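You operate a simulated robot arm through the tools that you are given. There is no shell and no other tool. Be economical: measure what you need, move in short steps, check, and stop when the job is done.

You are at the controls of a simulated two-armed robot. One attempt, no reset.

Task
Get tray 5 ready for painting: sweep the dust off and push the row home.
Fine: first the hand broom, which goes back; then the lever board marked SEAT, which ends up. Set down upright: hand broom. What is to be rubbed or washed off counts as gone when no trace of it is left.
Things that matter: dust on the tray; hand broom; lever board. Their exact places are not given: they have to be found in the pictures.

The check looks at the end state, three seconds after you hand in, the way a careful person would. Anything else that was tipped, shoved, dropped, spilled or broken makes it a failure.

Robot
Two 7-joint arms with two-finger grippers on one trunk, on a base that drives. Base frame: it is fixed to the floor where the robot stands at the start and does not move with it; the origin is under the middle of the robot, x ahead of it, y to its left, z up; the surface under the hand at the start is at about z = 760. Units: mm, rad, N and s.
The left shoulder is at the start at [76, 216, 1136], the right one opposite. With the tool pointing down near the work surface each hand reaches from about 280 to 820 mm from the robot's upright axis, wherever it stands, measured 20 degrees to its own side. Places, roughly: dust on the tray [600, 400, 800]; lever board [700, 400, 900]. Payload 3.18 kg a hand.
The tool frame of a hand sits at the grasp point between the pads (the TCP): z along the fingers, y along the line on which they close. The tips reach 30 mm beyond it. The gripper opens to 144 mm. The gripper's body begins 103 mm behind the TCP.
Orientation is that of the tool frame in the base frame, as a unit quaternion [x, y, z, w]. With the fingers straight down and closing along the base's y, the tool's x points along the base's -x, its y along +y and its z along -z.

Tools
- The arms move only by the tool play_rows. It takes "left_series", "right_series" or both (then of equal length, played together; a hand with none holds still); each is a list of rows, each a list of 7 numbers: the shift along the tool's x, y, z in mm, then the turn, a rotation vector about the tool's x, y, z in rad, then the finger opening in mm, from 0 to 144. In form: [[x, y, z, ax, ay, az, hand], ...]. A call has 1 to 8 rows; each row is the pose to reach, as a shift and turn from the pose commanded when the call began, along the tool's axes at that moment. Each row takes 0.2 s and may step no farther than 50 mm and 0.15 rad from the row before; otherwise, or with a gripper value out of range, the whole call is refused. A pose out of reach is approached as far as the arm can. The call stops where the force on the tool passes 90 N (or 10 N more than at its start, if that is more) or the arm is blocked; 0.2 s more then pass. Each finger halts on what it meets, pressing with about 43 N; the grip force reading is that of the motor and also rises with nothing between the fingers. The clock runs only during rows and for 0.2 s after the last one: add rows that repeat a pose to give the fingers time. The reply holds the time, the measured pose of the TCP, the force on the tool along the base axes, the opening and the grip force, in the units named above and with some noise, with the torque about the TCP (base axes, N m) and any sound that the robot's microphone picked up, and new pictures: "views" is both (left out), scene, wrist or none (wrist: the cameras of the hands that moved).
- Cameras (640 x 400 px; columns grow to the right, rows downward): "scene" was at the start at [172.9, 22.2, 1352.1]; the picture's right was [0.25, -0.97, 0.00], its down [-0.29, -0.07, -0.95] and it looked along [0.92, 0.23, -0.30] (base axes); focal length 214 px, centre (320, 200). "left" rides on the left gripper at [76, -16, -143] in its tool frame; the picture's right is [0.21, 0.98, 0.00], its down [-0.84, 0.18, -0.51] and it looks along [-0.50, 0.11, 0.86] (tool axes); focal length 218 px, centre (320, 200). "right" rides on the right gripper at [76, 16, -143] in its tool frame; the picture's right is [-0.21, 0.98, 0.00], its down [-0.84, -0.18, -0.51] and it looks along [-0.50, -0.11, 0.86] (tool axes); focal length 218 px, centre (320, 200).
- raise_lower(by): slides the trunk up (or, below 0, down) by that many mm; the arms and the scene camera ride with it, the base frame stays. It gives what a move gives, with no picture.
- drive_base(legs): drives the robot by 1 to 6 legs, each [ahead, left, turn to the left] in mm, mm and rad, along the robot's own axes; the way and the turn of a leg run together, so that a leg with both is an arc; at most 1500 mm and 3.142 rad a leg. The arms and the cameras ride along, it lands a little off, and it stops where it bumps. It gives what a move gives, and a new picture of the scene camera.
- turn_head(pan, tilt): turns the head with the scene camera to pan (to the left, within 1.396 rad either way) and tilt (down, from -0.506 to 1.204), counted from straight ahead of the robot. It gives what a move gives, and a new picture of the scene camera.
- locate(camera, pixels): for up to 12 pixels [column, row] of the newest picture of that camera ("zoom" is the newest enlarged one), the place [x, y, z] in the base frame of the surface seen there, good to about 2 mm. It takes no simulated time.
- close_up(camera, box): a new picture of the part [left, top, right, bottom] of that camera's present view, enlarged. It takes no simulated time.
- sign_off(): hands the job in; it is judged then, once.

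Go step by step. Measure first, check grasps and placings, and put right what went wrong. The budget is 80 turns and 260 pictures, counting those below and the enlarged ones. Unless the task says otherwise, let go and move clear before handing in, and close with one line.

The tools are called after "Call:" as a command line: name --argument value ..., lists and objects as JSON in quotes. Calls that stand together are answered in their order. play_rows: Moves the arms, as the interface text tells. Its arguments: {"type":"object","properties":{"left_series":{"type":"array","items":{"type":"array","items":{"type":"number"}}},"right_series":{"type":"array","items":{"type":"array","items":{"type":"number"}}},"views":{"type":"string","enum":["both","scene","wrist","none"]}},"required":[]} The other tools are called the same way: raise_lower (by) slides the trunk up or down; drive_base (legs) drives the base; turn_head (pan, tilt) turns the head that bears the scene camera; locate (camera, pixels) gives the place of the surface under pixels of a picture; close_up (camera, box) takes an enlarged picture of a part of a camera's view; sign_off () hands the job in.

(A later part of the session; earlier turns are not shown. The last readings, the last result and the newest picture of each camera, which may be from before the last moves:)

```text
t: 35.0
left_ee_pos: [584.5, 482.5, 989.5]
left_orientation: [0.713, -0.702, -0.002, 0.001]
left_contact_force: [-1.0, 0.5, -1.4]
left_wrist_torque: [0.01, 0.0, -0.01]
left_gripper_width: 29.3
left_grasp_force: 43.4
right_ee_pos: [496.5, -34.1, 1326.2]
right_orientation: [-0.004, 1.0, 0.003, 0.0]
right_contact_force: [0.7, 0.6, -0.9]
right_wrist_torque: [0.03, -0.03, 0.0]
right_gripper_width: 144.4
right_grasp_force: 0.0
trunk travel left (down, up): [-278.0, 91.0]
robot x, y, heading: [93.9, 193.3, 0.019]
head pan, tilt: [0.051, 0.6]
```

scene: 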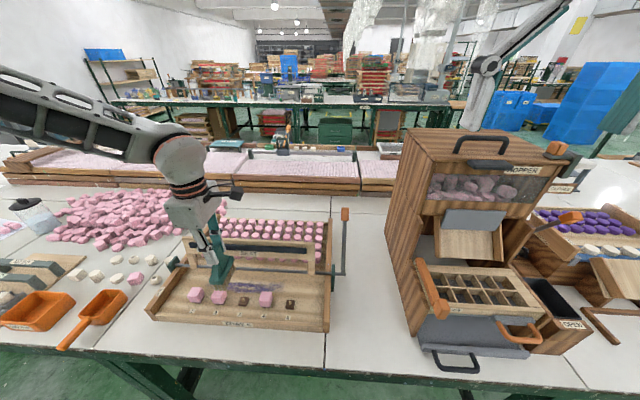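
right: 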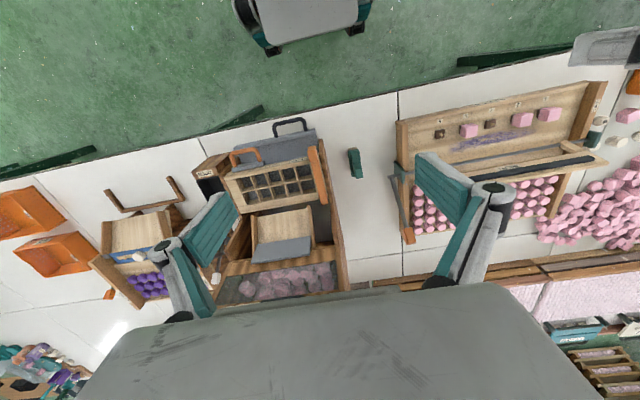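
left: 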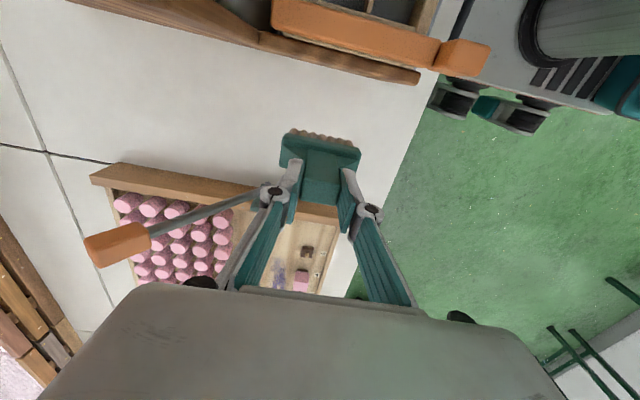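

Held well over the tray. I turn it back to plain yaw.

Call:
play_rows --left_series '[[0, 0, 0, 0, 0, 0.145, 10], [0, 0, 0, 0, 0, 0.29, 10], [0, 0, 0, 0, 0, 0.435, 10], [0, 0, 0, 0, 0, 0.58, 10], [0, 0, 0, 0, 0, 0.725, 10], [0, 0, 0, 0, 0, 0.87, 10], [0, 0, 0, 0, 0, 1.015, 10], [0, 0, 0, 0, 0, 1.16, 10]]' --views "none"

Call:
play_rows --left_series '[[0, 0, 0, 0, 0, 0.145, 10], [0, 0, 0, 0, 0, 0.29, 10], [0, 0, 0, 0, 0, 0.426, 10], [0, 0, 0, 0, 0, 0.426, 10]]'

```text
t: 36.8
left_ee_pos: [584.5, 482.3, 988.7]
left_orientation: [-0.211, 0.978, 0.0, -0.001]
left_contact_force: [0.2, 0.7, -0.6]
left_wrist_torque: [0.02, 0.03, 0.03]
left_gripper_width: 29.3
left_grasp_force: 42.7
right_ee_pos: [497.4, -35.2, 1325.3]
right_orientation: [-0.004, 1.0, 0.003, 0.0]
right_contact_force: [-0.2, -0.1, 0.7]
right_wrist_torque: [0.04, -0.01, -0.02]
right_gripper_width: 144.1
right_grasp_force: 0.0
trunk travel left (down, up): [-278.0, 91.0]
robot x, y, heading: [99.9, 191.5, 0.017]
head pan, tilt: [0.051, 0.6]
```

```text
t: 37.8
left_ee_pos: [585.1, 482.3, 990.1]
left_orientation: [0.001, 1.0, 0.001, -0.002]
left_contact_force: [-0.3, -0.8, -0.9]
left_wrist_torque: [0.01, -0.01, 0.01]
left_gripper_width: 29.4
left_grasp_force: 42.9
right_ee_pos: [497.4, -34.7, 1326.1]
right_orientation: [-0.003, 1.0, 0.004, 0.0]
right_contact_force: [0.4, 0.0, -0.1]
right_wrist_torque: [0.01, 0.02, -0.03]
right_gripper_width: 144.0
right_grasp_force: 0.1
trunk travel left (down, up): [-278.0, 91.0]
robot x, y, heading: [96.8, 193.7, 0.012]
head pan, tilt: [0.051, 0.6]
```

scene: 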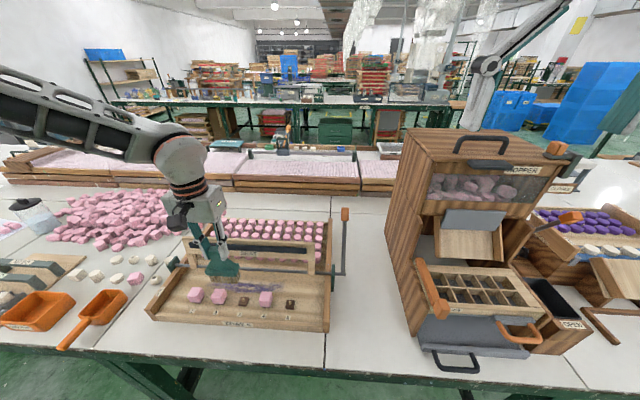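
left: 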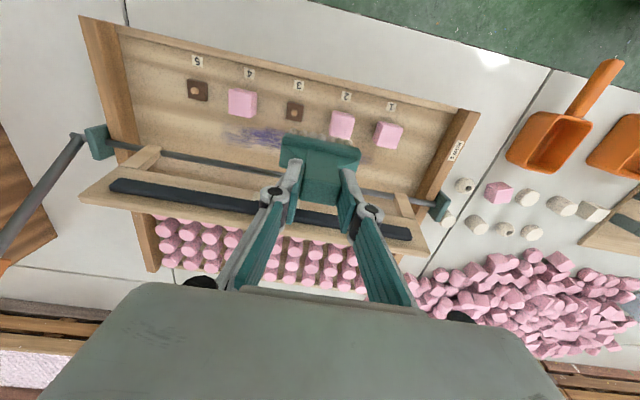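

The broom is now lengthwise along y. I move it above the left end of the dust strip.

Call:
play_rows --left_series '[[-12, 35, 0, 0, 0, 0, 10], [-24, 70, 0, 0, 0, 0, 10], [-37, 100, 0, 0, 0, 0, 10], [-37, 100, 30, 0, 0, 0, 10], [-37, 100, 60, 0, 0, 0, 10], [-37, 100, 72, 0, 0, 0, 10], [-37, 100, 72, 0, 0, 0, 10]]'

```text
t: 39.4
left_ee_pos: [620.2, 582.8, 918.2]
left_orientation: [0.0, 1.0, 0.0, -0.002]
left_contact_force: [0.4, 0.0, -1.9]
left_wrist_torque: [-0.01, 0.02, 0.01]
left_gripper_width: 29.4
left_grasp_force: 42.2
right_ee_pos: [497.3, -34.6, 1325.2]
right_orientation: [-0.004, 1.0, 0.004, 0.001]
right_contact_force: [-0.9, -0.5, 0.4]
right_wrist_torque: [0.03, 0.01, -0.01]
right_gripper_width: 144.0
right_grasp_force: 0.1
trunk travel left (down, up): [-278.0, 91.0]
robot x, y, heading: [96.2, 195.7, 0.018]
head pan, tilt: [0.051, 0.6]
```

scene: 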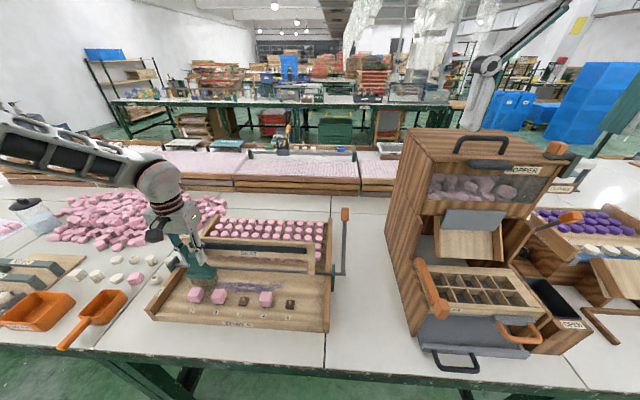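
left: 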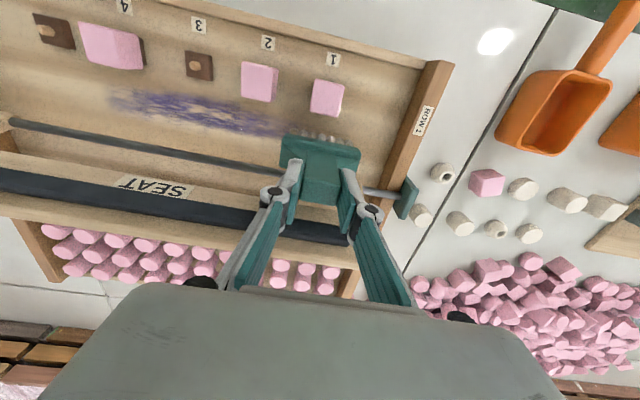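

Call:
close_up --camera "left" --box '[60, 20, 380, 220]'

Call:
locate --camera "left" --pixels '[[330, 114], [262, 100], [115, 68], [110, 97], [140, 90], [140, 113], [200, 98], [200, 127], [260, 115], [262, 136], [283, 140], [220, 160]]'

```text
2.00 times, centred on (220, 120) of left
```

zoom: 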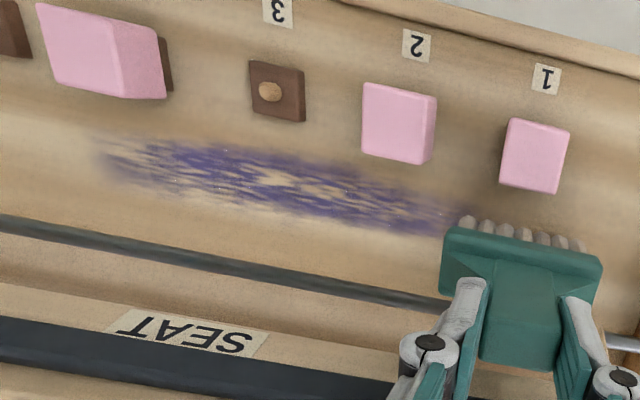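

```text
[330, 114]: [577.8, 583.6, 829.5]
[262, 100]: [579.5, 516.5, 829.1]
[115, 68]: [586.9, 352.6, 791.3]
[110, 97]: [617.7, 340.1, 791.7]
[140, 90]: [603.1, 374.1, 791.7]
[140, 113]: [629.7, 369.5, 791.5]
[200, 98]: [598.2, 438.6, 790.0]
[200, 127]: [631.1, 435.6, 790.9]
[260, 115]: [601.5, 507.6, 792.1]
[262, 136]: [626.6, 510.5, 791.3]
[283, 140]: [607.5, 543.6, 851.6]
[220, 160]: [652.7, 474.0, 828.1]
```

Dust runs x 597–633, y 335–570. I lower the bristles gently onto the floor.

Call:
play_rows --left_series '[[0, 0, 4, 0, 0, 0, 10], [0, 0, 7, 0, 0, 0, 10], [0, 0, 9, 0, 0, 0, 10], [0, 0, 9, 0, 0, 0, 10]]' --views "none"

```text
t: 40.4
left_ee_pos: [621.2, 583.6, 908.8]
left_orientation: [-0.001, 1.0, 0.0, -0.001]
left_contact_force: [-0.8, 1.0, 1.9]
left_wrist_torque: [0.09, -0.02, -0.01]
left_gripper_width: 29.1
left_grasp_force: 42.8
right_ee_pos: [496.1, -34.5, 1325.6]
right_orientation: [-0.002, 1.0, 0.003, 0.0]
right_contact_force: [0.2, 0.4, -0.3]
right_wrist_torque: [-0.03, 0.01, 0.0]
right_gripper_width: 144.0
right_grasp_force: 0.1
trunk travel left (down, up): [-278.0, 91.0]
robot x, y, heading: [98.1, 194.0, 0.019]
head pan, tilt: [0.051, 0.6]
```

Contact is light (about 4 N). I press slightly more and sweep to the right along y.

Call:
play_rows --left_series '[[0, 0, 1.5, 0, 0, 0, 10], [0, -38, 1.5, 0, 0, 0, 10], [0, -78, 1.5, 0, 0, 0, 10], [0, -118, 1.5, 0, 0, 0, 10], [0, -158, 1.5, 0, 0, 0, 10], [0, -198, 1.5, 0, 0, 0, 10], [0, -238, 1.5, 0, 0, 0, 10], [0, -275, 1.5, 0, 0, 0, 10]]'

```text
t: 42.2
left_ee_pos: [592.5, 383.9, 931.5]
left_orientation: [0.0, 1.0, 0.0, -0.001]
left_contact_force: [6.1, 1.0, -1.2]
left_wrist_torque: [0.03, -0.59, 0.02]
left_gripper_width: 29.6
left_grasp_force: 43.0
left hand out of reach, approached as far as the arm can: row 6, 7, 8
right_ee_pos: [497.9, -35.1, 1324.9]
right_orientation: [-0.004, 1.0, 0.003, -0.001]
right_contact_force: [0.0, -0.5, 0.6]
right_wrist_torque: [-0.03, 0.01, 0.03]
right_gripper_width: 144.0
right_grasp_force: 0.1
trunk travel left (down, up): [-278.0, 91.0]
robot x, y, heading: [94.2, 190.7, 0.014]
head pan, tilt: [0.051, 0.6]
```

scene: 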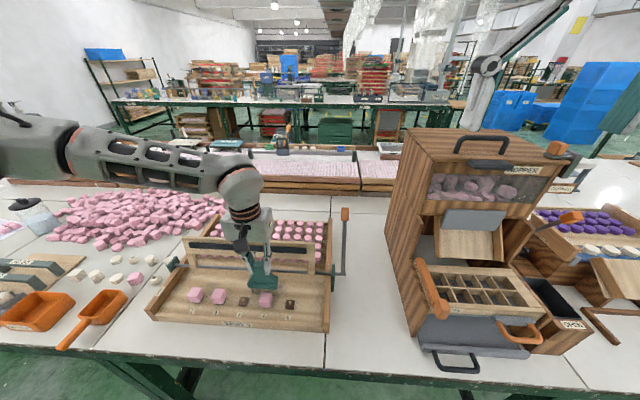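
left: 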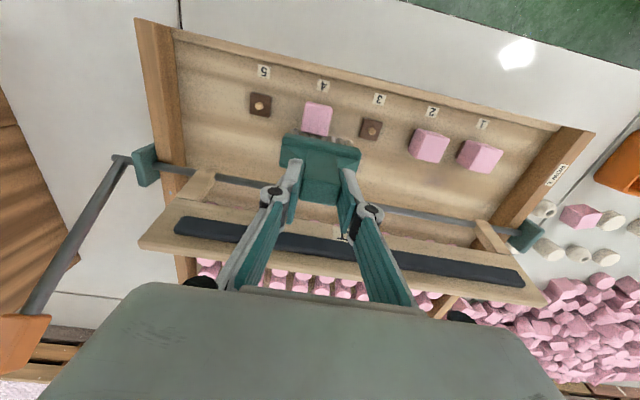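

The reach limit lifted and drew the hand against block 4 (6 N on x). I back off in +x and lift.

Call:
play_rows --left_series '[[-6, 10, 0, 0, 0, 0, 10], [-12, 25, -5, 0, 0, 0, 10], [-12, 40, -30, 0, 0, 0, 10], [-12, 60, -50, 0, 0, 0, 10]]'

Call:
close_up --camera "left" --box '[100, 50, 420, 250]'

```text
t: 43.2
left_ee_pos: [602.5, 440.9, 983.5]
left_orientation: [0.0, 1.0, 0.0, -0.002]
left_contact_force: [0.4, -0.4, -1.7]
left_wrist_torque: [-0.02, -0.01, -0.03]
left_gripper_width: 29.2
left_grasp_force: 42.9
right_ee_pos: [496.6, -34.6, 1326.2]
right_orientation: [-0.003, 1.0, 0.003, 0.001]
right_contact_force: [-0.3, 0.5, 0.6]
right_wrist_torque: [0.0, -0.04, 0.02]
right_gripper_width: 144.0
right_grasp_force: 0.0
trunk travel left (down, up): [-278.0, 91.0]
robot x, y, heading: [94.2, 192.3, 0.014]
head pan, tilt: [0.051, 0.6]
```

scene: 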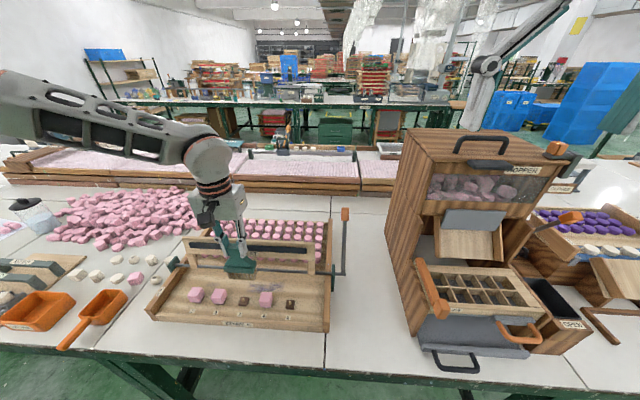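
left: 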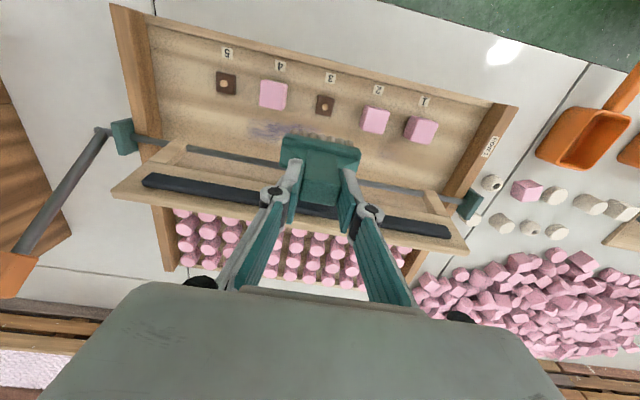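

```text
2.00 times, centred on (260, 150) of left
```

zoom: 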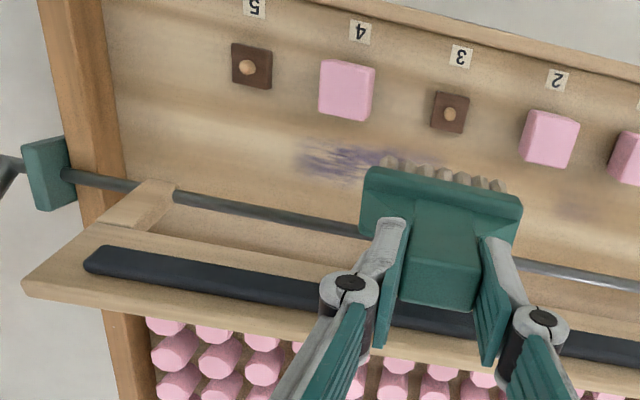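

Dust already fades where rubbed, and block 4 looks in place. I drive 110 mm right so the whole strip is within good reach, and verify block 4.

Call:
locate --camera "zoom" --pixels '[[322, 64], [372, 70], [322, 112], [368, 118], [525, 155], [570, 163]]'

Call:
drive_base --legs '[[0, -110, -0.014]]'

```text
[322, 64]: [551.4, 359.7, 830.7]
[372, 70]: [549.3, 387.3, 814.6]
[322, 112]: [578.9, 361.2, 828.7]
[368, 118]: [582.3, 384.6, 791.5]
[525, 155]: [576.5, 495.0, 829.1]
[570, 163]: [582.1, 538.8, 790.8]
```

```text
t: 44.8
left_ee_pos: [607.8, 326.2, 983.1]
left_orientation: [0.006, 1.0, 0.001, -0.002]
left_contact_force: [-0.2, -0.6, -0.9]
left_wrist_torque: [0.02, -0.01, -0.01]
left_gripper_width: 29.7
left_grasp_force: 43.0
right_ee_pos: [495.3, -147.9, 1325.7]
right_orientation: [0.004, 1.0, 0.004, 0.0]
right_contact_force: [-0.1, 0.7, 0.5]
right_wrist_torque: [0.02, 0.01, -0.02]
right_gripper_width: 143.8
right_grasp_force: 0.1
trunk travel left (down, up): [-278.0, 91.0]
robot x, y, heading: [98.1, 85.5, -0.003]
head pan, tilt: [0.051, 0.6]
```

scene: 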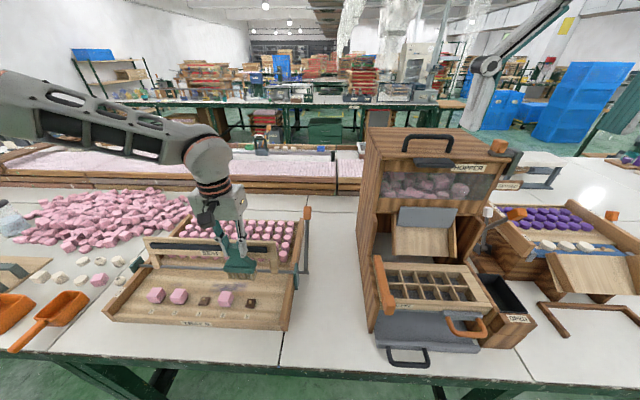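

Block 4 did not move. I lower at the right end of the strip (x 620).

Call:
play_rows --left_series '[[-12, 0, 0, 0, 0, 0.006, 10], [-13, 0, 30, 0, 0, 0.012, 10], [-13, 0, 60, 0, 0, 0.012, 10], [-13, 0, 74, 0, 0, 0.012, 10], [-13, 0, 75.5, 0, 0, 0.012, 10]]' --views "wrist"

```text
t: 46.0
left_ee_pos: [617.8, 326.7, 909.0]
left_orientation: [0.013, 1.0, 0.0, -0.001]
left_contact_force: [-1.2, 2.8, 7.9]
left_wrist_torque: [-0.05, -0.06, -0.01]
left_gripper_width: 29.2
left_grasp_force: 43.2
right_ee_pos: [493.8, -147.9, 1326.7]
right_orientation: [0.005, 1.0, 0.004, 0.002]
right_contact_force: [0.3, 0.1, 0.0]
right_wrist_torque: [0.01, 0.01, -0.03]
right_gripper_width: 144.1
right_grasp_force: 0.2
trunk travel left (down, up): [-278.0, 91.0]
robot x, y, heading: [94.6, 84.1, 0.003]
head pan, tilt: [0.051, 0.6]
```

left: 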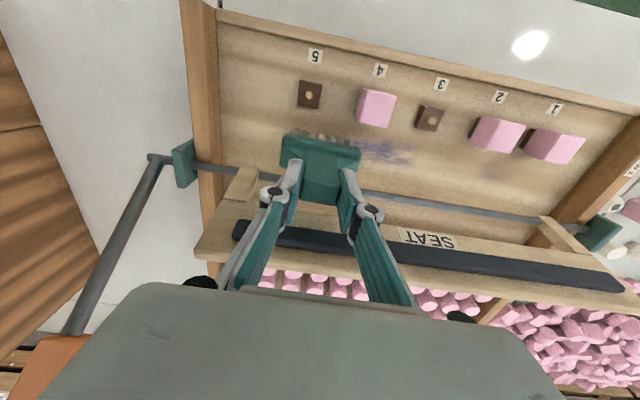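

Contact 8 N. I sweep left to y ≈ 590 at x 620.

Call:
play_rows --left_series '[[-2, 34, 0, 0, 0, -0.02, 10], [-2, 68, 0, 0, 0, -0.02, 10], [-2, 102, 0, 0, 0, -0.02, 10], [-2, 136, 0, 0, 0, -0.02, 10], [-2, 170, 0, 0, 0, -0.02, 10], [-2, 204, 0, 0, 0, -0.02, 10], [-2, 238, 0, 0, 0, -0.02, 10], [-2, 262, 0, 0, 0, -0.02, 10]]' --views "wrist"

```text
t: 47.8
left_ee_pos: [628.3, 543.8, 908.8]
left_orientation: [0.003, 1.0, 0.001, -0.001]
left_contact_force: [1.4, -3.8, 14.4]
left_wrist_torque: [0.08, -0.24, -0.06]
left_gripper_width: 29.3
left_grasp_force: 43.2
left hand out of reach, approached as far as the arm can: row 7, 8
right_ee_pos: [493.8, -150.2, 1325.3]
right_orientation: [0.004, 1.0, 0.004, 0.001]
right_contact_force: [0.2, -0.1, 0.3]
right_wrist_torque: [-0.03, 0.01, -0.02]
right_gripper_width: 143.9
right_grasp_force: 0.0
trunk travel left (down, up): [-278.0, 91.0]
robot x, y, heading: [96.6, 81.6, -0.003]
head pan, tilt: [0.051, 0.6]
```

left: 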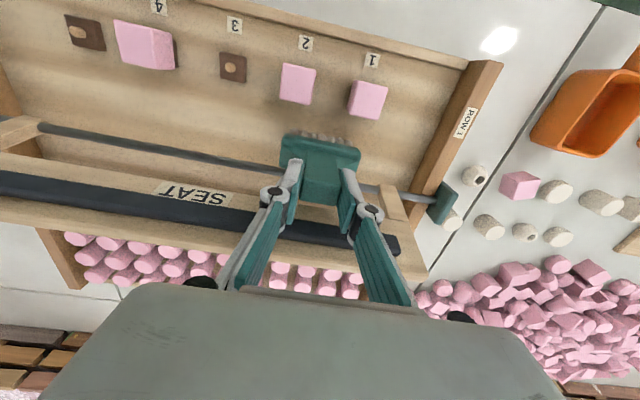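

The dust looks gone already along here; I shift to x 606 and sweep back right for the front edge.

Call:
play_rows --left_series '[[12, 0, 0, 0, 0, 0, 10], [22, -6, 0, 0, 0, 0, 10], [22, -46, 0, 0, 0, 0, 10], [22, -86, 0, 0, 0, 0, 10], [22, -126, 0, 0, 0, 0, 10], [22, -166, 0, 0, 0, 0, 10], [22, -206, 0, 0, 0, 0, 10], [22, -222, 0, 0, 0, 0, 10]]' --views "none"

Call:
play_rows --left_series '[[0, 0, -10, 0, 0, 0, 10], [0, -10, -50, 0, 0, 0, 10], [10, -20, -75, 0, 0, 0, 10]]' --views "wrist"

Call:
close_up --camera "left" --box '[240, 50, 560, 250]'

```text
t: 49.6
left_ee_pos: [600.2, 324.6, 908.2]
left_orientation: [0.002, 1.0, 0.001, 0.0]
left_contact_force: [1.0, 8.7, 23.8]
left_wrist_torque: [0.06, -0.06, 0.04]
left_gripper_width: 29.4
left_grasp_force: 43.1
right_ee_pos: [493.2, -147.1, 1325.8]
right_orientation: [0.004, 1.0, 0.004, 0.0]
right_contact_force: [-1.1, -0.5, 0.8]
right_wrist_torque: [0.02, 0.01, 0.01]
right_gripper_width: 143.9
right_grasp_force: 0.0
trunk travel left (down, up): [-278.0, 91.0]
robot x, y, heading: [98.4, 85.1, -0.002]
head pan, tilt: [0.051, 0.6]
```

```text
t: 50.4
left_ee_pos: [590.8, 303.7, 981.2]
left_orientation: [0.004, 1.0, 0.001, -0.003]
left_contact_force: [0.3, -0.1, -1.5]
left_wrist_torque: [-0.01, -0.01, 0.03]
left_gripper_width: 29.2
left_grasp_force: 42.8
right_ee_pos: [494.5, -147.0, 1327.0]
right_orientation: [0.004, 1.0, 0.003, 0.001]
right_contact_force: [0.3, 0.2, 0.4]
right_wrist_torque: [-0.01, -0.03, 0.02]
right_gripper_width: 144.0
right_grasp_force: 0.0
trunk travel left (down, up): [-278.0, 91.0]
robot x, y, heading: [98.3, 87.2, 0.0]
head pan, tilt: [0.051, 0.6]
```

left: 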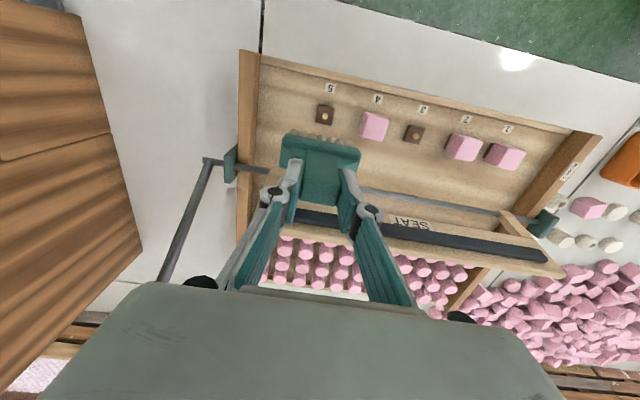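

```text
2.00 times, centred on (400, 150) of left
```

zoom: 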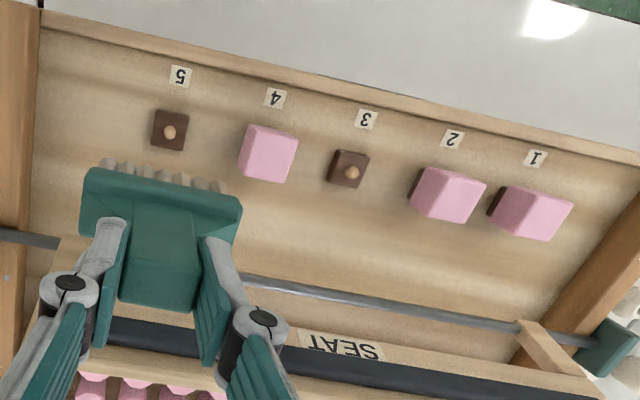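

The strip looks clean. To take the broom back I shift the hand left, turn it back 90° ccw, then drive right.

Call:
play_rows --left_series '[[0, 20, 0, 0, 0, -0.145, 10], [0, 40, 0, 0, 0, -0.29, 10], [0, 60, 0, 0, 0, -0.435, 10], [0, 80, 0, 0, 0, -0.58, 10], [0, 82, -4, 0, 0, -0.725, 10], [0, 82, -8, 0, 0, -0.87, 10], [0, 82, -8, 0, 0, -1.015, 10], [0, 82, -8, 0, 0, -1.16, 10]]' --views "none"

Call:
play_rows --left_series '[[0, 0, 0, 0, 0, -0.145, 10], [0, 0, 0, 0, 0, -0.29, 10], [0, 0, 0, 0, 0, -0.419, 10], [0, 0, 0, 0, 0, -0.419, 10]]' --views "none"

```text
t: 52.2
left_ee_pos: [592.9, 386.0, 990.6]
left_orientation: [-0.546, 0.838, 0.001, -0.001]
left_contact_force: [-0.6, 0.5, -1.9]
left_wrist_torque: [0.0, 0.0, 0.0]
left_gripper_width: 29.5
left_grasp_force: 42.7
right_ee_pos: [493.8, -148.0, 1325.3]
right_orientation: [0.005, 1.0, 0.004, 0.0]
right_contact_force: [-0.4, -0.1, 0.0]
right_wrist_torque: [0.03, 0.0, 0.02]
right_gripper_width: 143.9
right_grasp_force: 0.1
trunk travel left (down, up): [-278.0, 91.0]
robot x, y, heading: [96.2, 85.9, 0.001]
head pan, tilt: [0.051, 0.6]
```

```text
t: 53.2
left_ee_pos: [590.9, 385.7, 991.1]
left_orientation: [0.708, -0.706, -0.002, 0.0]
left_contact_force: [0.5, 0.1, -1.7]
left_wrist_torque: [0.01, 0.01, 0.0]
left_gripper_width: 29.3
left_grasp_force: 42.7
right_ee_pos: [494.1, -147.7, 1326.2]
right_orientation: [0.005, 1.0, 0.004, 0.0]
right_contact_force: [-0.4, -0.1, -0.7]
right_wrist_torque: [-0.01, 0.03, 0.0]
right_gripper_width: 144.0
right_grasp_force: 0.1
trunk travel left (down, up): [-278.0, 91.0]
robot x, y, heading: [94.8, 87.5, -0.001]
head pan, tilt: [0.051, 0.6]
```

Call:
drive_base --legs '[[0, -326, 0]]'

Call:
close_up --camera "left" --box '[140, 100, 440, 290]'

```text
t: 56.6
left_ee_pos: [592.7, 63.4, 989.5]
left_orientation: [0.709, -0.705, -0.001, 0.001]
left_contact_force: [-0.3, 0.2, -1.0]
left_wrist_torque: [-0.01, 0.02, -0.01]
left_gripper_width: 29.6
left_grasp_force: 43.1
right_ee_pos: [494.5, -471.0, 1325.2]
right_orientation: [0.002, 1.0, 0.004, 0.0]
right_contact_force: [0.1, 0.3, 0.8]
right_wrist_torque: [0.0, 0.04, -0.02]
right_gripper_width: 143.9
right_grasp_force: 0.0
trunk travel left (down, up): [-278.0, 91.0]
robot x, y, heading: [100.1, -238.8, 0.002]
head pan, tilt: [0.051, 0.6]
```

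scene: 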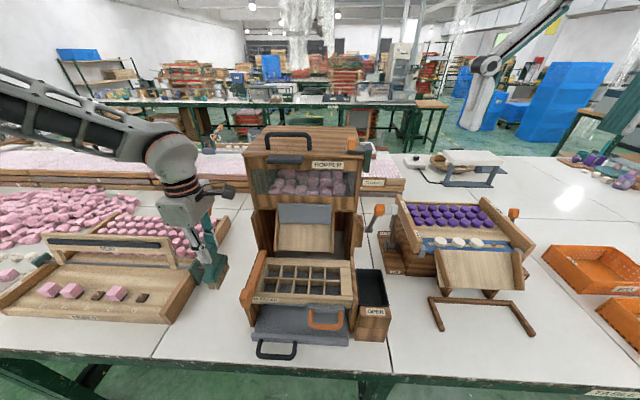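

```text
2.11 times, centred on (290, 195) of left
```

zoom: 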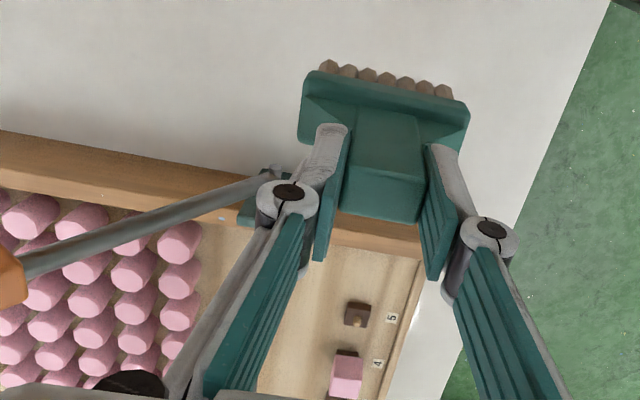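

Broom held. I lower it to its old place (597.6, 56.5), stopping just above contact.

Call:
play_rows --left_series '[[4, -3, 30, 0, 0, 0, 10], [7, -5, 70, 0, 0, 0, 10], [7, -5, 100, 0, 0, 0, 10], [7, -5, 106, 0, 0, 0, 10], [7, -5, 106, 0, 0, 0, 10]]' --views "none"

```text
t: 57.8
left_ee_pos: [595.1, 55.7, 882.4]
left_orientation: [0.708, -0.706, -0.002, 0.001]
left_contact_force: [0.2, 0.0, -1.6]
left_wrist_torque: [-0.02, 0.01, 0.03]
left_gripper_width: 29.6
left_grasp_force: 43.2
right_ee_pos: [494.8, -470.0, 1325.3]
right_orientation: [0.004, 1.0, 0.003, 0.001]
right_contact_force: [-0.5, -0.3, -0.9]
right_wrist_torque: [0.01, 0.02, 0.04]
right_gripper_width: 144.2
right_grasp_force: 0.1
trunk travel left (down, up): [-278.0, 91.0]
robot x, y, heading: [95.6, -234.2, 0.001]
head pan, tilt: [0.051, 0.6]
```

Call:
play_rows --left_series '[[0, -1, 1.5, 0, 0, 0, 10], [0, -1, 2.5, 0, 0, 0, 10], [0, -1, 2.5, 0, 0, 0, 10]]' --views "none"

```text
t: 58.6
left_ee_pos: [596.2, 56.5, 881.7]
left_orientation: [0.708, -0.706, -0.002, 0.0]
left_contact_force: [0.5, -0.8, -2.1]
left_wrist_torque: [0.0, 0.01, 0.02]
left_gripper_width: 29.3
left_grasp_force: 42.9
right_ee_pos: [494.3, -471.5, 1325.4]
right_orientation: [0.003, 1.0, 0.004, -0.001]
right_contact_force: [-0.1, 1.1, 0.2]
right_wrist_torque: [0.0, -0.03, 0.01]
right_gripper_width: 144.0
right_grasp_force: 0.1
trunk travel left (down, up): [-278.0, 91.0]
robot x, y, heading: [98.2, -238.7, -0.001]
head pan, tilt: [0.051, 0.6]
```

Call:
play_rows --left_series '[[0, 0, 1, 0, 0, 0, 10], [0, 0, 2, 0, 0, 0, 10], [0, 0, 2, 0, 0, 0, 10]]' --views "none"

```text
t: 59.4
left_ee_pos: [597.0, 57.0, 881.2]
left_orientation: [0.708, -0.706, -0.002, 0.001]
left_contact_force: [-0.2, 0.3, -2.0]
left_wrist_torque: [0.04, -0.04, 0.01]
left_gripper_width: 29.1
left_grasp_force: 43.9
right_ee_pos: [494.0, -471.0, 1324.2]
right_orientation: [0.004, 1.0, 0.004, 0.0]
right_contact_force: [-0.5, 0.6, -0.1]
right_wrist_torque: [-0.02, 0.03, -0.02]
right_gripper_width: 143.6
right_grasp_force: 0.0
trunk travel left (down, up): [-278.0, 91.0]
robot x, y, heading: [100.9, -242.5, -0.003]
head pan, tilt: [0.051, 0.6]
```

Call:
play_rows --left_series '[[0, 0, 1, 0, 0, 0, 10], [0, 0, 2, 0, 0, 0, 10], [0, 0, 2, 0, 0, 0, 10]]' --views "wrist"

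```text
t: 60.2
left_ee_pos: [598.1, 56.2, 879.4]
left_orientation: [0.709, -0.705, -0.002, 0.0]
left_contact_force: [-0.5, 2.4, 4.4]
left_wrist_torque: [0.18, -0.13, 0.06]
left_gripper_width: 29.4
left_grasp_force: 43.0
right_ee_pos: [493.9, -471.3, 1325.7]
right_orientation: [0.003, 1.0, 0.003, 0.001]
right_contact_force: [0.2, -0.1, 0.4]
right_wrist_torque: [-0.02, 0.01, -0.03]
right_gripper_width: 143.9
right_grasp_force: 0.1
trunk travel left (down, up): [-278.0, 91.0]
robot x, y, heading: [99.4, -237.0, 0.001]
head pan, tilt: [0.051, 0.6]
```

left: 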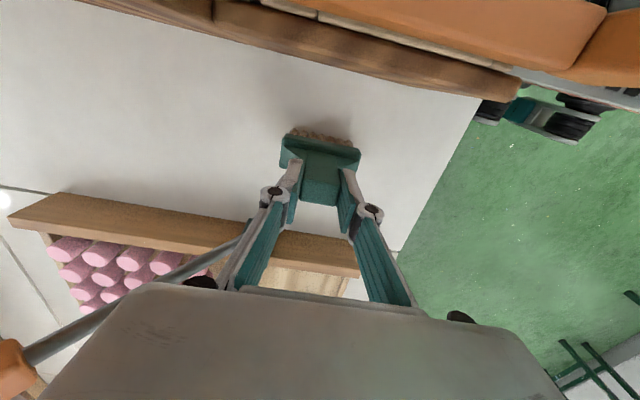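

It stands on the table (6 N of contact). I let go slowly and rise.

Call:
play_rows --left_series '[[0, 0, 0, 0, 0, 0, 40], [0, 0, 0, 0, 0, 0, 70], [0, 0, 0, 0, 0, 0, 70], [0, 0, -40, 0, 0, 0, 80], [0, 0, -80, 0, 0, 0, 80], [0, 0, -120, 0, 0, 0, 80]]'

Call:
close_up --camera "scene" --box '[0, 210, 280, 360]'

```text
t: 61.6
left_ee_pos: [597.4, 54.4, 997.2]
left_orientation: [0.708, -0.706, -0.002, 0.001]
left_contact_force: [0.5, -0.8, -0.8]
left_wrist_torque: [0.01, 0.01, -0.01]
left_gripper_width: 80.1
left_grasp_force: 0.0
right_ee_pos: [493.4, -471.5, 1325.3]
right_orientation: [0.004, 1.0, 0.004, 0.002]
right_contact_force: [-0.1, -0.3, 0.3]
right_wrist_torque: [0.0, 0.0, 0.03]
right_gripper_width: 144.1
right_grasp_force: 0.0
trunk travel left (down, up): [-278.0, 91.0]
robot x, y, heading: [94.4, -235.3, 0.001]
head pan, tilt: [0.051, 0.6]
```

scene: 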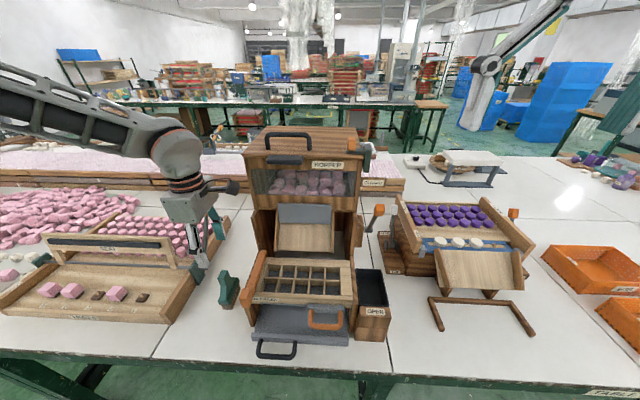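
left: 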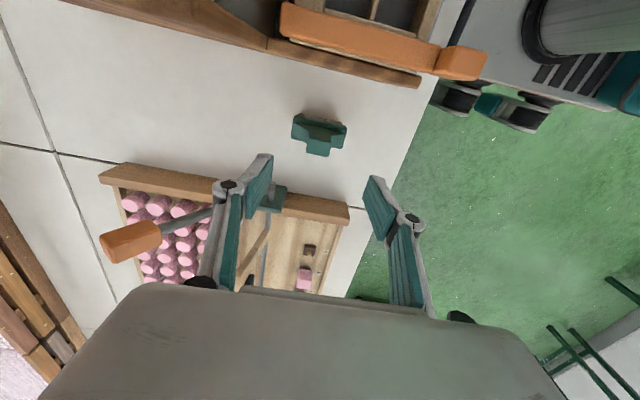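

```text
2.29 times, centred on (140, 285) of scene
```

zoom: 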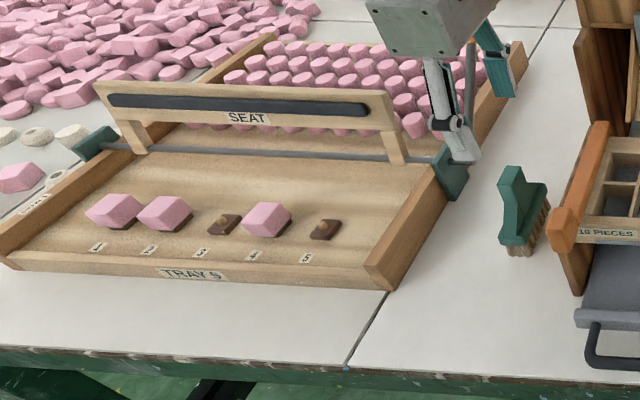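

The broom stands upright. Now the lever: I check how close the robot's front is to the table edge, and the knob's size.

Call:
locate --camera "left" --pixels '[[460, 100], [440, 90], [490, 100], [530, 105], [525, 60], [600, 100], [420, 100], [145, 240], [105, 245], [125, 262], [180, 225], [130, 230]]'

Call:
close_up --camera "left" --box '[80, 140, 300, 290]'

```text
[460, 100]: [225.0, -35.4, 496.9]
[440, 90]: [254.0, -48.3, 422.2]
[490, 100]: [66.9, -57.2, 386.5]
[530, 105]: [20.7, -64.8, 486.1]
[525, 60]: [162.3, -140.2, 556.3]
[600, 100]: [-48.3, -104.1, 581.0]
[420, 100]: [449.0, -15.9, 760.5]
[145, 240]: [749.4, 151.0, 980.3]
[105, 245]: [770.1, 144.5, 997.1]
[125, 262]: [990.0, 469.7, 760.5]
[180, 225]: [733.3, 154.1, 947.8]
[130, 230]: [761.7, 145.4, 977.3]
```

```text
2.67 times, centred on (190, 215) of left
```

zoom: 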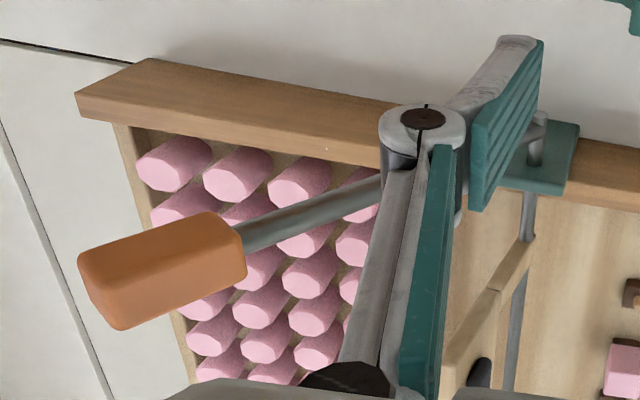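

There is ~190 mm of room ahead. I raise the trunk, turn the hand plain while pulling back, then drive ahead and left so the knob (757, 150, 983) is in comfortable reach.

Call:
raise_lower --by 80

Call:
play_rows --left_series '[[0, 10, 0, 0, 0, 0.145, 80], [-5, 20, 0, 0, 0, 0.29, 80], [-10, 30, 0, 0, 0, 0.435, 80], [-15, 40, 0, 0, 0, 0.58, 80], [-20, 50, 0, 0, 0, 0.725, 80], [-25, 60, 0, 0, 0, 0.87, 80], [-30, 70, 0, 0, 0, 1.015, 80], [-30, 80, 0, 0, 0, 1.16, 80]]' --views "none"

Call:
play_rows --left_series '[[0, 0, 0, 0, 0, 0.145, 80], [0, 0, 0, 0, 0, 0.29, 80], [0, 0, 0, 0, 0, 0.411, 80], [0, 0, 0, 0, 0, 0.411, 80]]' --views "none"

Call:
drive_base --legs '[[0, 115, 0], [100, 0, 0]]'

```text
t: 62.8
left_ee_pos: [597.9, 56.6, 1078.1]
left_orientation: [0.709, -0.706, -0.002, 0.001]
left_contact_force: [0.3, 0.1, -0.9]
left_wrist_torque: [-0.03, 0.0, 0.0]
left_gripper_width: 79.8
left_grasp_force: 0.0
right_ee_pos: [494.3, -471.3, 1405.3]
right_orientation: [0.004, 1.0, 0.003, 0.0]
right_contact_force: [0.2, 0.3, 0.1]
right_wrist_torque: [0.02, 0.01, 0.01]
right_gripper_width: 143.9
right_grasp_force: 0.1
trunk travel left (down, up): [-358.0, 11.0]
robot x, y, heading: [94.4, -236.0, 0.003]
head pan, tilt: [0.051, 0.6]
```

```text
t: 64.6
left_ee_pos: [519.4, 88.3, 1077.6]
left_orientation: [-0.204, 0.979, 0.001, -0.003]
left_contact_force: [-0.7, -0.3, 0.2]
left_wrist_torque: [0.0, 0.0, 0.0]
left_gripper_width: 79.8
left_grasp_force: 0.0
right_ee_pos: [494.5, -471.2, 1406.4]
right_orientation: [0.003, 1.0, 0.002, 0.001]
right_contact_force: [0.0, 0.1, -0.5]
right_wrist_torque: [0.03, 0.02, 0.0]
right_gripper_width: 143.9
right_grasp_force: 0.1
trunk travel left (down, up): [-358.0, 11.0]
robot x, y, heading: [96.7, -235.0, 0.003]
head pan, tilt: [0.051, 0.6]
```

```text
t: 65.6
left_ee_pos: [517.9, 87.8, 1078.4]
left_orientation: [-0.001, 1.0, 0.001, -0.001]
left_contact_force: [-0.1, 0.4, 0.0]
left_wrist_torque: [-0.02, -0.01, -0.01]
left_gripper_width: 79.9
left_grasp_force: 0.2
right_ee_pos: [495.8, -470.7, 1405.3]
right_orientation: [0.004, 1.0, 0.003, 0.002]
right_contact_force: [0.1, -0.6, 0.2]
right_wrist_torque: [0.02, -0.03, 0.03]
right_gripper_width: 144.1
right_grasp_force: 0.0
trunk travel left (down, up): [-358.0, 11.0]
robot x, y, heading: [95.2, -236.8, -0.0]
head pan, tilt: [0.051, 0.6]
```

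```text
t: 68.0
left_ee_pos: [617.7, 202.5, 1077.8]
left_orientation: [-0.003, 1.0, 0.001, -0.002]
left_contact_force: [1.4, -0.3, -0.4]
left_wrist_torque: [-0.01, 0.01, -0.01]
left_gripper_width: 80.0
left_grasp_force: 0.1
right_ee_pos: [595.4, -355.7, 1406.8]
right_orientation: [0.003, 1.0, 0.003, 0.0]
right_contact_force: [0.2, 0.0, -0.3]
right_wrist_torque: [0.01, 0.03, 0.02]
right_gripper_width: 144.0
right_grasp_force: 0.0
trunk travel left (down, up): [-358.0, 11.0]
robot x, y, heading: [197.1, -126.8, 0.0]
head pan, tilt: [0.051, 0.6]
```

scene: 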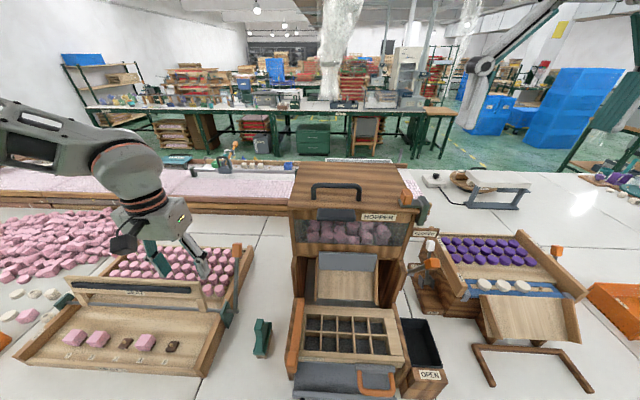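

Now over the knob: to (757, 150, 1050).

Call:
play_rows --left_series '[[-30, -20, 0, 0, 0, 0, 80], [-65, -35, 0, 0, 0, 0, 80], [-100, -52, 5, 0, 0, 0, 80], [-139, -52, 20, 0, 0, 0, 80], [-139, -52, 28, 0, 0, 0, 80], [-139, -52, 28, 0, 0, 0, 80]]'

```text
t: 69.4
left_ee_pos: [758.0, 154.0, 1049.0]
left_orientation: [-0.003, 1.0, 0.001, -0.001]
left_contact_force: [0.4, 0.5, 0.0]
left_wrist_torque: [0.03, 0.03, 0.01]
left_gripper_width: 80.1
left_grasp_force: 0.1
right_ee_pos: [594.7, -355.0, 1406.1]
right_orientation: [0.002, 1.0, 0.003, 0.0]
right_contact_force: [0.1, -0.4, -0.3]
right_wrist_torque: [0.0, 0.03, 0.01]
right_gripper_width: 143.5
right_grasp_force: 0.2
trunk travel left (down, up): [-358.0, 11.0]
robot x, y, heading: [196.5, -126.6, 0.005]
head pan, tilt: [0.051, 0.6]
```

scene: 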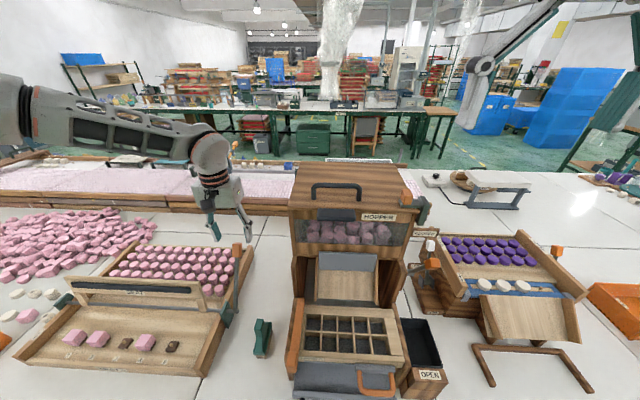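
left: 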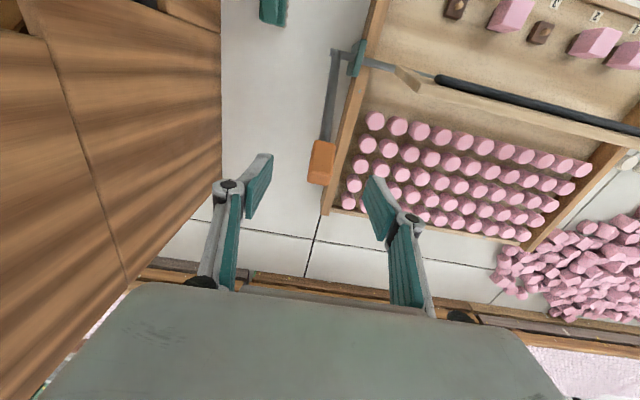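

Call:
locate --camera "left" --pixels '[[322, 145], [312, 165], [332, 165], [322, 182], [320, 160], [318, 172], [330, 120], [334, 55], [358, 60], [372, 63]]'

Call:
close_up --camera "left" --box '[260, 0, 560, 200]'

```text
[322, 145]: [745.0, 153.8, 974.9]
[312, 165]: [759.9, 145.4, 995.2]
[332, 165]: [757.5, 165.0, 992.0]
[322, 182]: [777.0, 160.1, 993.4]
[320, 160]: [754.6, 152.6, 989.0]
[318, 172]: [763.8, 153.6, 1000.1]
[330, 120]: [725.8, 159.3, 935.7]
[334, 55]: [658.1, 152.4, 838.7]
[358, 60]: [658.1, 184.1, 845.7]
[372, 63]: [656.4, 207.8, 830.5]
```

```text
2.00 times, centred on (410, 100) of left
```

zoom: 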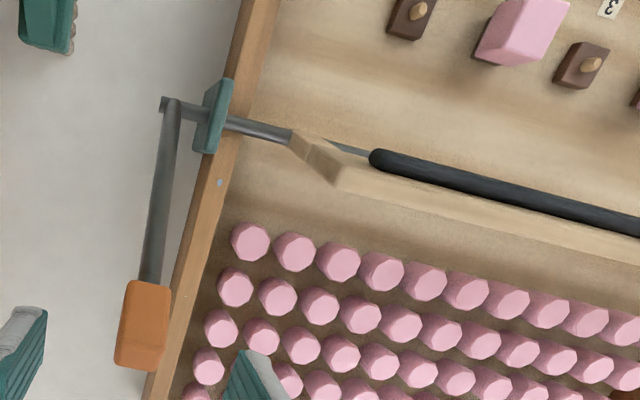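

Knob centre ≈ (760, 155, 982). I descend with the fingers on either side and close.

Call:
play_rows --left_series '[[-2, 1, 30, 0, 0, 0, 80], [-2, 1, 64, 0, 0, 0, 80], [-2, 1, 64, 0, 0, 0, 40], [-2, 1, 64, 0, 0, 0, 10], [-2, 1, 64, 0, 0, 0, 10], [-2, 1, 64, 0, 0, 0, 10]]'

```text
t: 70.8
left_ee_pos: [758.8, 154.4, 983.8]
left_orientation: [-0.002, 1.0, 0.001, -0.002]
left_contact_force: [0.3, 15.1, 2.1]
left_wrist_torque: [0.55, 0.02, -0.18]
left_gripper_width: 23.8
left_grasp_force: 44.8
right_ee_pos: [593.6, -353.1, 1406.4]
right_orientation: [0.003, 1.0, 0.003, 0.001]
right_contact_force: [-0.3, 0.4, 0.2]
right_wrist_torque: [-0.02, 0.02, 0.03]
right_gripper_width: 143.9
right_grasp_force: 0.0
trunk travel left (down, up): [-358.0, 11.0]
robot x, y, heading: [198.5, -123.6, -0.001]
head pan, tilt: [0.051, 0.6]
```

scene: 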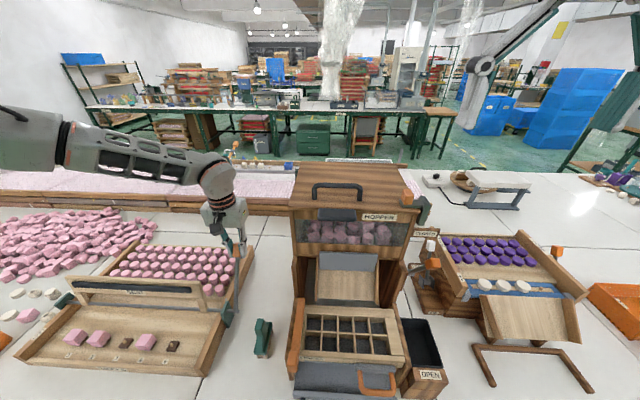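
left: 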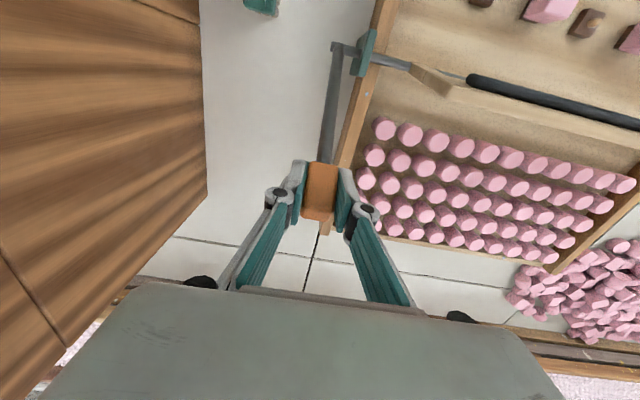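

The knob is gripped (23.8 mm). I swing it forward along the arc about the rod (655, 829), first to about 38° past upright.

Call:
play_rows --left_series '[[0, 2, 0, 0, 0, 0, 10], [17, 2, -10, 0, 0, 0, 10], [34, 2, -18, 0, 0, 0, 10], [72, 2, -29, 0, 0, 0, 10], [110, 2, -32, 0, 0, 0, 10], [149, 2, -26, 0, 0, 0, 10], [186, 2, -13, 0, 0, 0, 10], [219, 2, 8, 0, 0, 0, 10]]'

```text
t: 72.6
left_ee_pos: [541.1, 154.7, 978.0]
left_orientation: [-0.002, 1.0, -0.002, 0.0]
left_contact_force: [16.0, 12.6, -9.3]
left_wrist_torque: [0.24, -1.59, -0.41]
left_gripper_width: 23.9
left_grasp_force: 44.8
right_ee_pos: [596.4, -354.1, 1404.7]
right_orientation: [0.002, 1.0, 0.003, 0.0]
right_contact_force: [0.1, -0.1, 0.5]
right_wrist_torque: [-0.03, 0.04, 0.0]
right_gripper_width: 143.9
right_grasp_force: 0.0
trunk travel left (down, up): [-358.0, 11.0]
robot x, y, heading: [195.9, -126.3, 0.001]
head pan, tilt: [0.051, 0.6]
```

scene: 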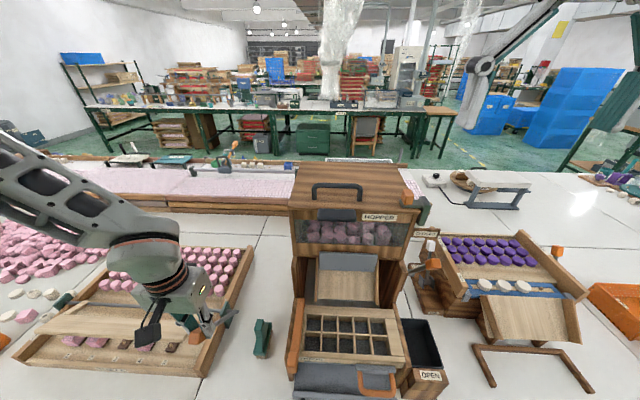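
left: 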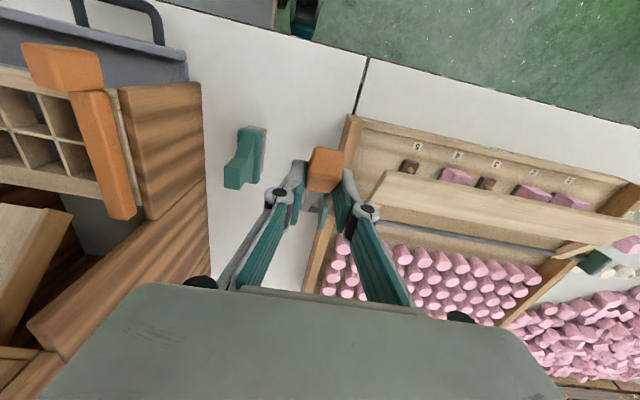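

The board swings down with the knob. I continue on the arc until it presses on the row.

Call:
play_rows --left_series '[[16, 0, 14, 0, 0, 0, 10], [30, 0, 28, 0, 0, 0, 10], [36, 0, 35, 0, 0, 0, 10], [40, 0, 41, 0, 0, 0, 10], [40, 0, 41, 0, 0, 0, 10]]'

Call:
close_up --camera "left" --box '[320, 80, 640, 280]'

```text
t: 73.8
left_ee_pos: [504.4, 155.0, 935.8]
left_orientation: [-0.005, 1.0, 0.002, -0.001]
left_contact_force: [3.2, 27.4, 42.9]
left_wrist_torque: [0.86, -0.12, -0.16]
left_gripper_width: 23.6
left_grasp_force: 44.9
left hand out of reach, approached as far as the arm can: row 3, 4, 5
right_ee_pos: [592.6, -354.4, 1406.5]
right_orientation: [0.003, 1.0, 0.002, 0.002]
right_contact_force: [0.5, 0.2, -0.3]
right_wrist_torque: [0.02, 0.03, 0.0]
right_gripper_width: 144.3
right_grasp_force: 0.0
trunk travel left (down, up): [-358.0, 11.0]
robot x, y, heading: [197.2, -120.3, 0.006]
head pan, tilt: [0.051, 0.6]
```

scene: 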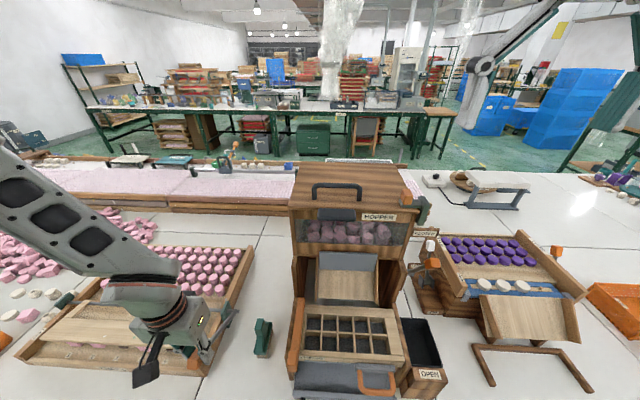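
left: 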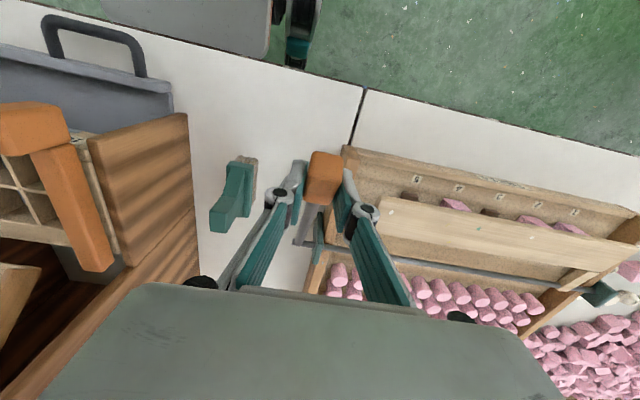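

```text
2.00 times, centred on (480, 180) of left
```

zoom: 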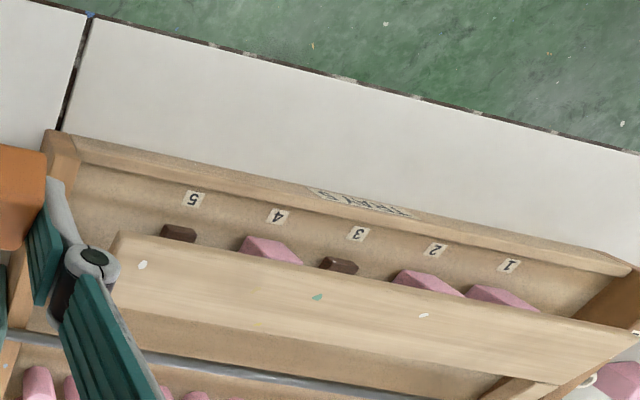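

Force rises to 43 N; the board seems to be on the blocks. I measure the board's level and block tops.

Call:
locate --camera "zoom" --pixels '[[120, 245], [110, 300], [620, 345], [600, 380], [330, 280], [330, 340], [260, 243], [420, 278], [500, 295], [180, 230], [340, 262], [240, 250]]'

Call:
close_up --camera "scene" --box '[0, 240, 260, 390]'

```text
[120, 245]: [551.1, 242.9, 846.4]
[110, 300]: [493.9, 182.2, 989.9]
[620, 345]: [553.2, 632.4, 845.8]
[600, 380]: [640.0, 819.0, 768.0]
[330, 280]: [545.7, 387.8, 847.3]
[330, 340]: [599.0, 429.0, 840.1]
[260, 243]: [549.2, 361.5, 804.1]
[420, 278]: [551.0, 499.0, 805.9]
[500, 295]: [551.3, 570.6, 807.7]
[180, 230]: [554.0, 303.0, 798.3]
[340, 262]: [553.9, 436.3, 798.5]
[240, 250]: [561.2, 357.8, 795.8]
```

```text
2.46 times, centred on (130, 315) of scene
```

zoom: 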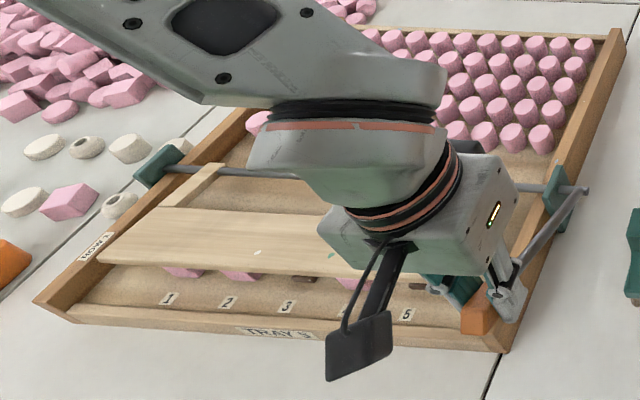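

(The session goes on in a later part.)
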